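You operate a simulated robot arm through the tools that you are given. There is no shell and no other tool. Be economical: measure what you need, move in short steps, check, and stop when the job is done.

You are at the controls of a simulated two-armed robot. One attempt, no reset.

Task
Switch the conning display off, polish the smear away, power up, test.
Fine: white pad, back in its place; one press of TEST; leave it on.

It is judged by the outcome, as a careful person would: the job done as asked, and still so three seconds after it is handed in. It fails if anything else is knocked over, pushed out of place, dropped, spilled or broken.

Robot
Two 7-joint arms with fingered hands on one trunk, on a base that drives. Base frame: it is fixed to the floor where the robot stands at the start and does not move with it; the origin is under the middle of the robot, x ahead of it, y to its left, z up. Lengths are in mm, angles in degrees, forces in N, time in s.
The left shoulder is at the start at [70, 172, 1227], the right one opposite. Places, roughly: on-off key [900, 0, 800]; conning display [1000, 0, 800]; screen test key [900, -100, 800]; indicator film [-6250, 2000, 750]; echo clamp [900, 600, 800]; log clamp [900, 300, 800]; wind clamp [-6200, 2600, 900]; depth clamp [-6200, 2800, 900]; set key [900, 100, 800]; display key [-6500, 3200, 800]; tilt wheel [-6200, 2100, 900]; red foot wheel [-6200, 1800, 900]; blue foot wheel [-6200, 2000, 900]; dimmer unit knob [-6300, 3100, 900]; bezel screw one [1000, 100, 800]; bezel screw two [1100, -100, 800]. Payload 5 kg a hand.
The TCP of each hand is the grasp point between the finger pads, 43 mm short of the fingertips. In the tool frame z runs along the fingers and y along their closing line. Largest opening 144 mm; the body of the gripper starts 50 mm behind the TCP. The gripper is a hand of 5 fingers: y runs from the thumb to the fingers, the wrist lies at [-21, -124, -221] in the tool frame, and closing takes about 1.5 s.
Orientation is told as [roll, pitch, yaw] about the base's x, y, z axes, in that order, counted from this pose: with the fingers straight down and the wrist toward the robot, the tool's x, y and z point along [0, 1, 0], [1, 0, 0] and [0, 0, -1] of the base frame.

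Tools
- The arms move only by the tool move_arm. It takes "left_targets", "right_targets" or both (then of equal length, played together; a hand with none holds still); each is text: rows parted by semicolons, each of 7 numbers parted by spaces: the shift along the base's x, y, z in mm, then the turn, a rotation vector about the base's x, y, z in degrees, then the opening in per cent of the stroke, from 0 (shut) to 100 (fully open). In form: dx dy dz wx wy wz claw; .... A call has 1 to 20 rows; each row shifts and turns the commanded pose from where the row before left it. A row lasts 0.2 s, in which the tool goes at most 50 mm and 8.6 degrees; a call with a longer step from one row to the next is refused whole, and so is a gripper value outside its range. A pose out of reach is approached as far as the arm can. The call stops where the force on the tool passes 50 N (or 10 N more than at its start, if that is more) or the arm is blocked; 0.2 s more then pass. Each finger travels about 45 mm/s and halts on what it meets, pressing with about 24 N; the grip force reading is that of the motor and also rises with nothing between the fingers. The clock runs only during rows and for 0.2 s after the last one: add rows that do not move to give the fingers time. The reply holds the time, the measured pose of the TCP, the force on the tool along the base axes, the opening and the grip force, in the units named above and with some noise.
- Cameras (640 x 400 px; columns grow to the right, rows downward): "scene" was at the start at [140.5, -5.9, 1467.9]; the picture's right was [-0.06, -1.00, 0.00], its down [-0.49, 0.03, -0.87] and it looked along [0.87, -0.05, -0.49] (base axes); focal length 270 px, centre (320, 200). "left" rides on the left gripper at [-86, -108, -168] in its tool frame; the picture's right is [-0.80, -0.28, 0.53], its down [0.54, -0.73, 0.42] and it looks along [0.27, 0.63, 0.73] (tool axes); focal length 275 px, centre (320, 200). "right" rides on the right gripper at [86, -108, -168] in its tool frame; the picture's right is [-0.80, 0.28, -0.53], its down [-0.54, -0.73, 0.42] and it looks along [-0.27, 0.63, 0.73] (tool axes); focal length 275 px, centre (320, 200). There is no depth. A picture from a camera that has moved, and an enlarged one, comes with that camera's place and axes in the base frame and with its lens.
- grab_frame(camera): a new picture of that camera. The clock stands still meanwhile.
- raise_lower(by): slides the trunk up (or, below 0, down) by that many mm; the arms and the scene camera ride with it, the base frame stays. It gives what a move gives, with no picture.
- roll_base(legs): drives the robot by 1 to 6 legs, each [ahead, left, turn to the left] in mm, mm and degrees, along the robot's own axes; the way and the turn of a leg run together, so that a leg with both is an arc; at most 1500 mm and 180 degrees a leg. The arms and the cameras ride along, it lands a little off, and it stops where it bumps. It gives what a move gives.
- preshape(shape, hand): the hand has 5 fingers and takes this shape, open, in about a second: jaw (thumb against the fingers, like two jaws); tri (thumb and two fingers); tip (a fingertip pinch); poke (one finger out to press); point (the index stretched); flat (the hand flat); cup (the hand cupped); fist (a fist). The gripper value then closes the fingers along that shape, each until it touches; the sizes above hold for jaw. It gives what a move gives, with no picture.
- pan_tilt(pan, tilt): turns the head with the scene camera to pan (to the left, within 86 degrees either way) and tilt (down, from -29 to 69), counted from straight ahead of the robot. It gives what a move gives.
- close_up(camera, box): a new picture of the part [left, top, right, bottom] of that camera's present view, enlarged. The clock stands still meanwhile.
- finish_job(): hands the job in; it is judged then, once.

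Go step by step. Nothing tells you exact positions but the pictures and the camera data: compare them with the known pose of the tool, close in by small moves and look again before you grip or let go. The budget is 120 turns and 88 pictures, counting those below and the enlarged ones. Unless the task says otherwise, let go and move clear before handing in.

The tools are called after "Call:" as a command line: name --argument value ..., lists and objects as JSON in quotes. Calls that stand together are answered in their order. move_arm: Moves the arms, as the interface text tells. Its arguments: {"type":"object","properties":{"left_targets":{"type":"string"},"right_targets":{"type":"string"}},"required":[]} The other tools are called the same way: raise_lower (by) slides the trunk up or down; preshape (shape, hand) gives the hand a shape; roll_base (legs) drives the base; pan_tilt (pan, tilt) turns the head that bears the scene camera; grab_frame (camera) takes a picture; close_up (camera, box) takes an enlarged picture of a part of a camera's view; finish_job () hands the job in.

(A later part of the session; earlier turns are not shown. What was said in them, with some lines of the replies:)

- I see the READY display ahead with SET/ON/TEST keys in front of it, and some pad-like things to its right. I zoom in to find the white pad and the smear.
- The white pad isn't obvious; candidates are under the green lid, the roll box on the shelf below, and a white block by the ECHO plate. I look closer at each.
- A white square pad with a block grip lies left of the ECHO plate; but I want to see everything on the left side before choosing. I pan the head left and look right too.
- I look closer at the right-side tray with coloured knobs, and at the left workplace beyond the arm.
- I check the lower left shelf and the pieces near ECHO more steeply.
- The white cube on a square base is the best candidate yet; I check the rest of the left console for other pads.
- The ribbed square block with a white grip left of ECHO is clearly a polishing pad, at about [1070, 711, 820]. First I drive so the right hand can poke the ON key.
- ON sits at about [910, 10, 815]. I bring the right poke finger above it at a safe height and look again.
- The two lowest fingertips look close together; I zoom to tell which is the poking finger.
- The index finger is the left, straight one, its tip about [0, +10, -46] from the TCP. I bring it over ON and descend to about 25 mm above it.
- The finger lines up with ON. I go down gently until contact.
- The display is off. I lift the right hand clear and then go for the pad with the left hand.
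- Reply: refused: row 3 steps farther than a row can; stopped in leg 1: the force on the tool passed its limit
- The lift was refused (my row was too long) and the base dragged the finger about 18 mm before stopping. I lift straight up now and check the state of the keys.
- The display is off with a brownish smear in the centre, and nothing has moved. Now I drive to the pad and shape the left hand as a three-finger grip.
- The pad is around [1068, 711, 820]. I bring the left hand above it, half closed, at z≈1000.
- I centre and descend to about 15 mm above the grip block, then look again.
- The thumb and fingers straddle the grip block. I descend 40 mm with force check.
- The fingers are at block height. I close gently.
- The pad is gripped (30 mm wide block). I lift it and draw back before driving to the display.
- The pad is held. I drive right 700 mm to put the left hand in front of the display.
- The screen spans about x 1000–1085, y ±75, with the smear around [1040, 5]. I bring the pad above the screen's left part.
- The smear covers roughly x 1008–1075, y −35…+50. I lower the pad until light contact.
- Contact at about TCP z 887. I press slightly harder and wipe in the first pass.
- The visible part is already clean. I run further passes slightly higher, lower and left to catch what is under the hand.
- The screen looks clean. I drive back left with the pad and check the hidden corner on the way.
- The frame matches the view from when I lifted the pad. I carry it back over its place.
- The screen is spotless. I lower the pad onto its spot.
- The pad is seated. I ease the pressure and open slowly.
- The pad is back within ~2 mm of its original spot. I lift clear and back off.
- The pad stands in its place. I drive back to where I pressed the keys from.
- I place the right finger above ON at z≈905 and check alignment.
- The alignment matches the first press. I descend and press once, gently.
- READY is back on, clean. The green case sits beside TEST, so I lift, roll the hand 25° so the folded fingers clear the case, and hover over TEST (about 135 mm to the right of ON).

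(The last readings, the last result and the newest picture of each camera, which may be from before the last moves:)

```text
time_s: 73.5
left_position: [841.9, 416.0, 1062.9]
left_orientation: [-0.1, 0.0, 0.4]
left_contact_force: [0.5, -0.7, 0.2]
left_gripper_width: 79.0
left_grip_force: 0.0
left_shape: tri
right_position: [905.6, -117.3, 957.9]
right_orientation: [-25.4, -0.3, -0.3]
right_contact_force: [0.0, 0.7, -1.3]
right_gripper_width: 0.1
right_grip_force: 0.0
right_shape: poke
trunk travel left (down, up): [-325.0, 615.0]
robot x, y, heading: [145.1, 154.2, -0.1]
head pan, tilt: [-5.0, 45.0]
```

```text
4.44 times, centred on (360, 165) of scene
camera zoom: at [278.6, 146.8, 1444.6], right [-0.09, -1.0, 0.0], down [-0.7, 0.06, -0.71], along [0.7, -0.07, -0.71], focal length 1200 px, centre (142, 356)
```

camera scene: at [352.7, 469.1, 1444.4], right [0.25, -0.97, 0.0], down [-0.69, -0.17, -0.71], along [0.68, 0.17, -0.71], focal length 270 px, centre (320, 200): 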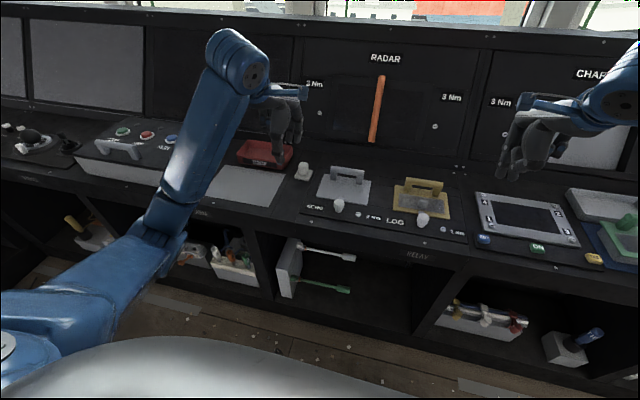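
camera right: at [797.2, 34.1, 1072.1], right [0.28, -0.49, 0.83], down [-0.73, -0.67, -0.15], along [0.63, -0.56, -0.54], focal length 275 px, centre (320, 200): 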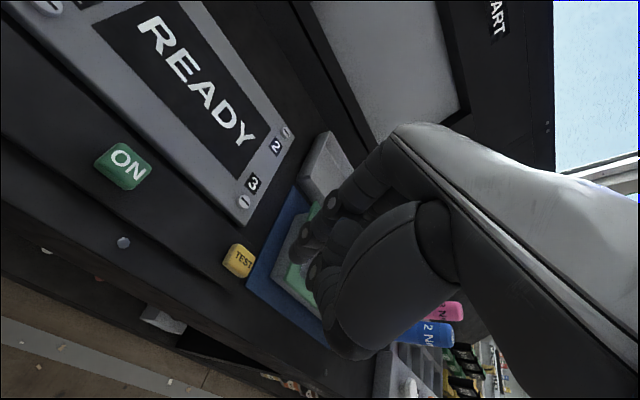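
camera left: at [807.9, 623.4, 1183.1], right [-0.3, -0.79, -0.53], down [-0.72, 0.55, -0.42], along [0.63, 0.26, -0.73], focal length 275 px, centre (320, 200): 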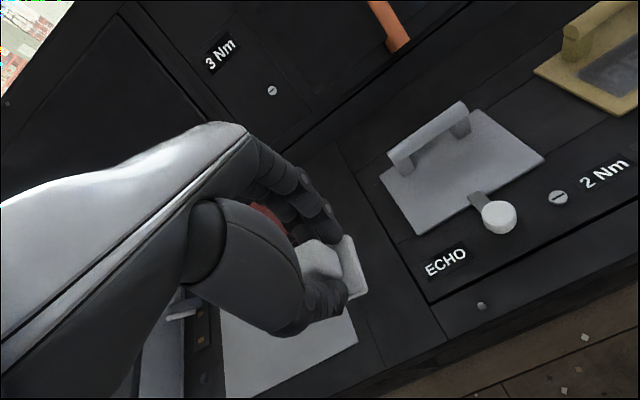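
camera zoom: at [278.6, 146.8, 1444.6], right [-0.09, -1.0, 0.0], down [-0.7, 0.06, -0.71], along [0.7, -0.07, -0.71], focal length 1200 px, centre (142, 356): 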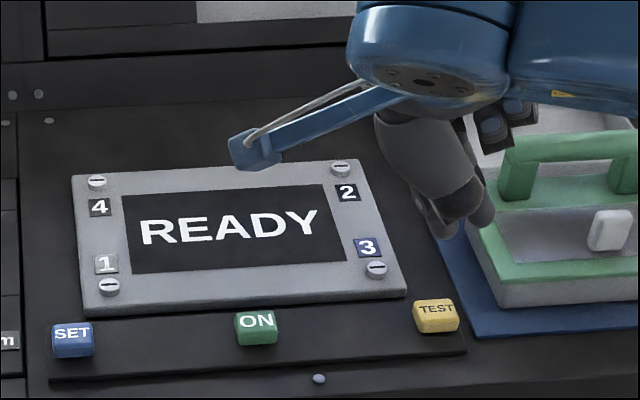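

READY shows clean. The tip is ~4 mm left of TEST; I correct and descend to ~25 mm above it.

Call:
move_arm --right_targets "0 -4 -20 0 0 0 0; 0 0 -20 0 0 0 0; 0 0 -12 0 0 0 0; 0 0 0 0 0 0 0"

Call:
close_up --camera "scene" --box '[340, 130, 440, 205]'

Call:
close_up --camera "right" --box '[200, 180, 400, 320]'

```text
time_s: 74.5
left_position: [842.9, 414.7, 1062.5]
left_orientation: [0.0, -0.1, 0.3]
left_contact_force: [0.2, -0.4, 0.3]
left_gripper_width: 79.1
left_grip_force: 0.0
left_shape: tri
right_position: [904.4, -122.8, 908.9]
right_orientation: [-25.5, -0.3, -0.5]
right_contact_force: [0.1, -0.2, 0.4]
right_gripper_width: 0.3
right_grip_force: 0.1
right_shape: poke
trunk travel left (down, up): [-325.0, 615.0]
robot x, y, heading: [150.0, 153.7, -0.2]
head pan, tilt: [-5.0, 45.0]
```

```text
5.33 times, centred on (390, 168) of scene
camera zoom: at [278.0, 145.8, 1444.6], right [-0.09, -1.0, 0.0], down [-0.7, 0.06, -0.71], along [0.7, -0.06, -0.71], focal length 1440 px, centre (-53, 373)
```

zoom: 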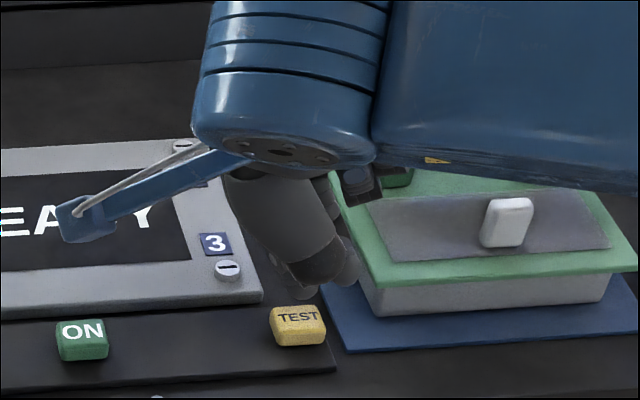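

```text
2.86 times, centred on (300, 250) of right
camera zoom: at [796.5, 28.2, 1021.4], right [0.28, -0.49, 0.83], down [-0.73, -0.67, -0.15], along [0.63, -0.56, -0.54], focal length 786 px, centre (377, 57)
```

zoom: 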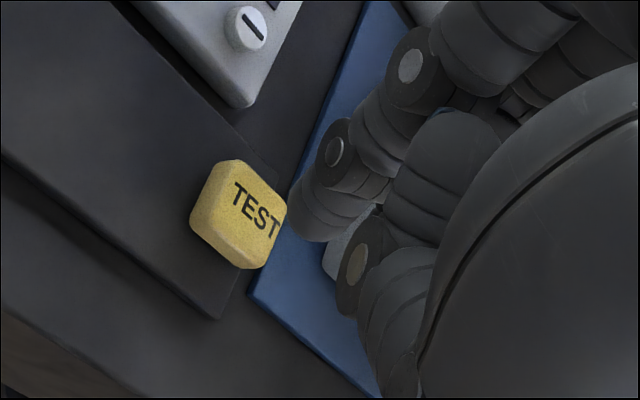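

Aligned; I descend gently to press TEST once.

Call:
move_arm --right_targets "3 0 -10 0 0 0 0; 0 0 -8 0 0 0 0; 0 0 -4 0 0 0 0; 0 0 -2 0 0 0 0; 0 0 -2 0 0 0 0; 0 0 0 0 0 0 0"

Call:
close_up --camera "scene" --box '[300, 130, 440, 210]'

```text
time_s: 75.8
left_position: [839.6, 414.8, 1064.3]
left_orientation: [0.0, 0.0, 0.5]
left_contact_force: [-0.1, 0.7, -0.3]
left_gripper_width: 79.2
left_grip_force: 0.0
left_shape: tri
right_position: [907.3, -123.8, 882.8]
right_orientation: [-25.4, -0.4, -0.5]
right_contact_force: [1.6, -0.7, 11.9]
right_gripper_width: 0.0
right_grip_force: 0.0
right_shape: poke
trunk travel left (down, up): [-325.0, 615.0]
robot x, y, heading: [146.7, 152.6, -0.1]
head pan, tilt: [-5.0, 45.0]
```

```text
4.57 times, centred on (370, 170) of scene
camera zoom: at [277.0, 146.2, 1444.9], right [-0.09, -1.0, 0.0], down [-0.7, 0.06, -0.71], along [0.7, -0.07, -0.71], focal length 1234 px, centre (91, 337)
```

zoom: 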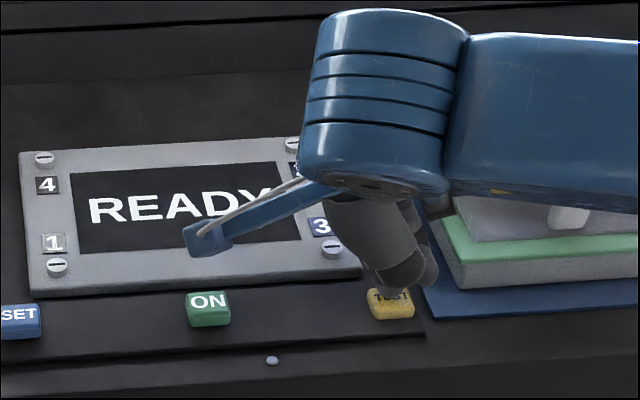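

I feel 12 N but the screen still says READY; I look at the contact from the hand camera before doing anything.

Call:
close_up --camera "right" --box '[200, 180, 400, 320]'

Call:
close_up --camera "scene" --box '[370, 175, 410, 205]'

```text
2.86 times, centred on (300, 250) of right
camera zoom: at [799.3, 27.6, 995.8], right [0.27, -0.49, 0.83], down [-0.73, -0.67, -0.16], along [0.63, -0.56, -0.54], focal length 786 px, centre (377, 57)
```

zoom: 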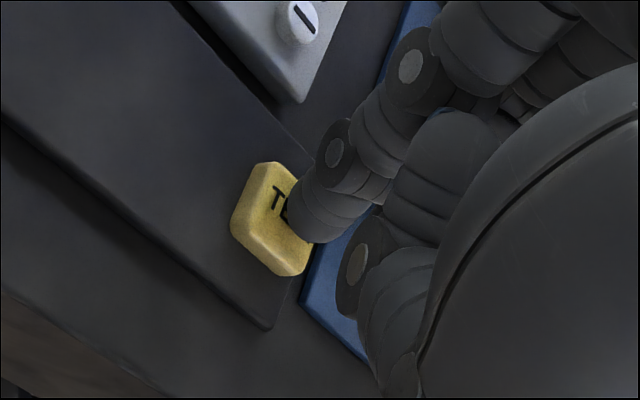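

```text
13.33 times, centred on (390, 190) of scene
camera zoom: at [277.0, 146.2, 1444.9], right [-0.09, -1.0, 0.0], down [-0.7, 0.06, -0.71], along [0.7, -0.07, -0.71], focal length 3600 px, centre (-613, 333)
```

zoom: 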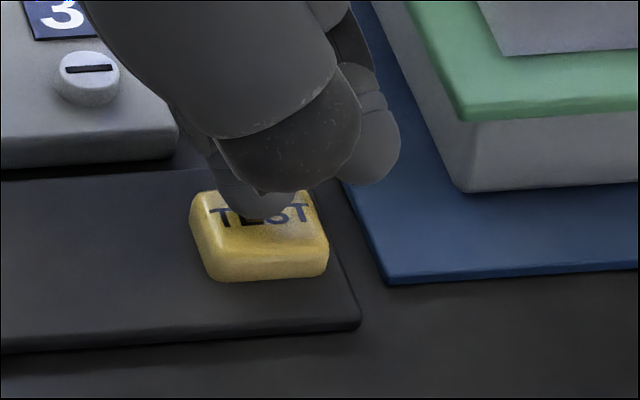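

The finger sits on the TEST key and is still in contact; without releasing, I press another 2 mm so that it is one full press.

Call:
move_arm --right_targets "0 0 -1 0 0 0 0; 0 0 -1 0 0 0 0; 0 0 0 0 0 0 0"

Call:
close_up --camera "scene" --box '[300, 130, 440, 210]'

```text
time_s: 76.7
left_position: [840.1, 414.6, 1064.8]
left_orientation: [0.1, -0.1, 0.4]
left_contact_force: [-0.1, 0.4, 0.7]
left_gripper_width: 79.1
left_grip_force: 0.2
left_shape: tri
right_position: [907.0, -124.9, 880.9]
right_orientation: [-25.5, -0.5, -0.6]
right_contact_force: [3.3, -2.6, 18.8]
right_gripper_width: 0.1
right_grip_force: 0.0
right_shape: poke
trunk travel left (down, up): [-325.0, 615.0]
robot x, y, heading: [146.6, 159.1, -0.2]
head pan, tilt: [-5.0, 45.0]
```

```text
4.57 times, centred on (370, 170) of scene
camera zoom: at [276.4, 146.2, 1444.9], right [-0.09, -1.0, 0.0], down [-0.7, 0.06, -0.71], along [0.7, -0.07, -0.71], focal length 1234 px, centre (91, 337)
```

zoom: 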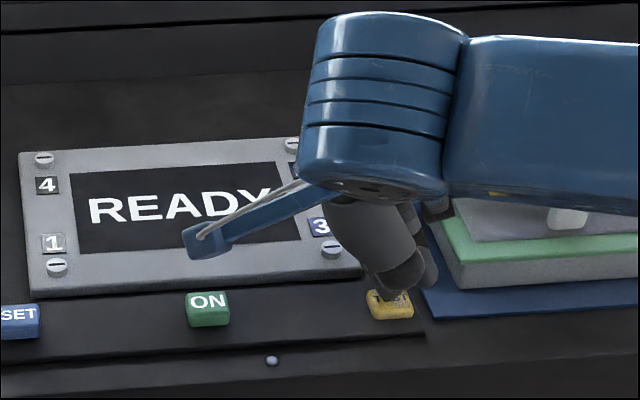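

Still READY at 19 N; the response may come on release, so I lift straight up and look at the screen.

Call:
move_arm --right_targets "0 0 4 0 0 0 0; 0 0 10 0 0 0 0"

Call:
close_up --camera "scene" --box '[300, 130, 440, 210]'

```text
time_s: 77.2
left_position: [841.2, 414.5, 1063.1]
left_orientation: [0.0, 0.0, 0.3]
left_contact_force: [0.2, -0.5, -0.9]
left_gripper_width: 79.0
left_grip_force: 0.0
left_shape: tri
right_position: [906.9, -123.9, 891.0]
right_orientation: [-25.4, -0.3, -0.5]
right_contact_force: [-0.6, -0.4, -1.2]
right_gripper_width: 0.1
right_grip_force: 0.1
right_shape: poke
trunk travel left (down, up): [-325.0, 615.0]
robot x, y, heading: [143.3, 156.9, -0.1]
head pan, tilt: [-5.0, 45.0]
```

```text
4.57 times, centred on (370, 170) of scene
camera zoom: at [277.9, 145.8, 1444.3], right [-0.09, -1.0, 0.0], down [-0.7, 0.06, -0.71], along [0.7, -0.06, -0.71], focal length 1234 px, centre (91, 337)
```

zoom: 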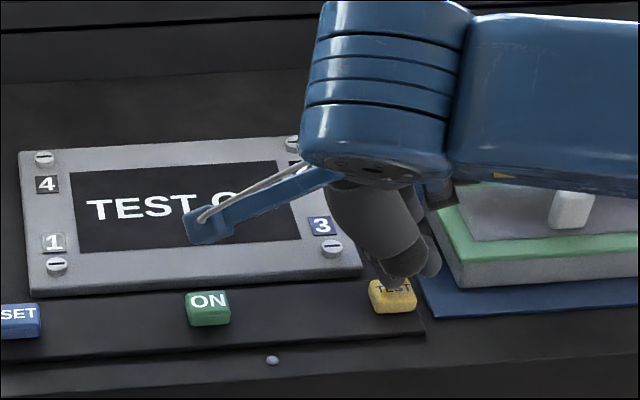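

"TEST O(K)" shows. I lift the hand straight up and draw it back clear, then check everything.

Call:
move_arm --right_targets "0 0 30 0 0 0 0; 0 0 45 0 0 0 0; -20 0 40 0 0 0 0; -40 0 20 0 0 0 0; -40 0 20 0 0 0 0; -40 -20 10 0 0 0 0; -30 -30 0 0 0 0 0; 0 0 0 0 0 0 0"

Call:
pan_tilt --pan 5 --tilt 40

Call:
grab_frame --camera "scene"

Call:
close_up --camera "scene" --box '[280, 130, 480, 230]'

```text
time_s: 79.0
left_position: [843.5, 415.5, 1062.7]
left_orientation: [0.0, 0.0, 0.4]
left_contact_force: [0.1, 0.6, 0.4]
left_gripper_width: 79.2
left_grip_force: 0.0
left_shape: tri
right_position: [738.7, -173.6, 1059.9]
right_orientation: [-25.4, -0.3, -0.4]
right_contact_force: [0.3, 0.9, -0.5]
right_gripper_width: 0.0
right_grip_force: 0.1
right_shape: poke
trunk travel left (down, up): [-325.0, 615.0]
robot x, y, heading: [147.4, 155.0, -0.1]
head pan, tilt: [-5.0, 45.0]
```

```text
time_s: 79.8
left_position: [841.7, 414.5, 1064.1]
left_orientation: [0.1, 0.0, 0.3]
left_contact_force: [-0.4, -0.1, -0.1]
left_gripper_width: 78.9
left_grip_force: 0.0
left_shape: tri
right_position: [739.7, -175.3, 1059.8]
right_orientation: [-25.4, -0.3, -0.5]
right_contact_force: [-0.5, -0.2, 0.1]
right_gripper_width: 0.1
right_grip_force: 0.1
right_shape: poke
trunk travel left (down, up): [-325.0, 615.0]
robot x, y, heading: [146.8, 154.1, -0.2]
head pan, tilt: [5.0, 40.0]
```

```text
7 pictures are left
camera scene: at [281.5, 159.8, 1451.9], right [0.08, -1.0, 0.0], down [-0.64, -0.05, -0.77], along [0.76, 0.06, -0.64], focal length 270 px, centre (320, 200)
```

scene: 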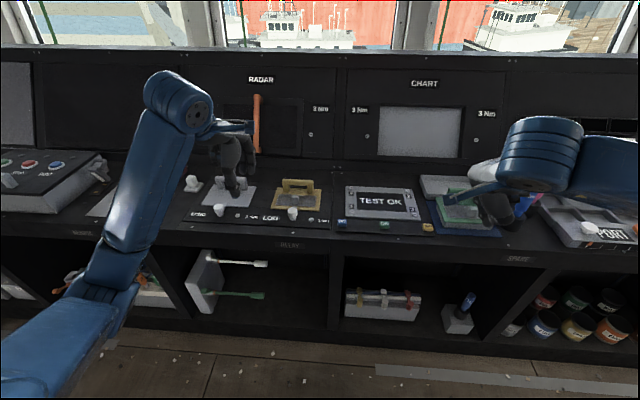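

```text
3.20 times, centred on (380, 180) of scene
camera zoom: at [281.5, 159.8, 1451.9], right [0.08, -1.0, 0.0], down [-0.64, -0.05, -0.77], along [0.76, 0.06, -0.64], focal length 864 px, centre (128, 264)
```

zoom: 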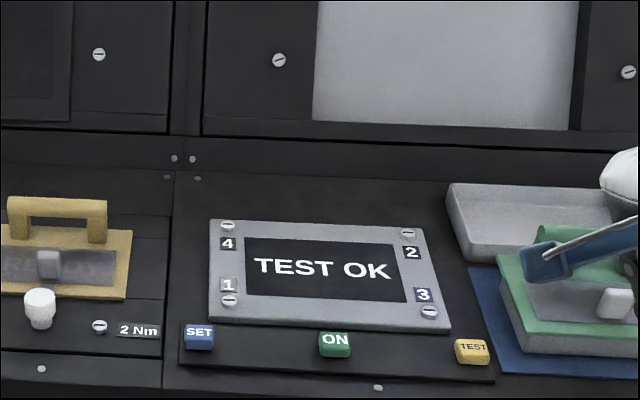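

The display is on and shows TEST OK with a clean screen. The pad is back in its place, nothing else has moved, and both hands are clear, so I hand in.

Call:
finish_job

```text
The job is handed in.
```

The conning display was switched off, polished clean with the white pad and switched back on. One press of TEST gave TEST OK, and I left the display on.

- **Pad:** it is back in its place, within about 2 mm of where it was and turned by about 5 degrees.
- **Slip on the ON key:** after the first press, a refused lift meant the base dragged the finger sideways about 18 mm before it stopped. The display stayed off and nothing was moved or damaged.
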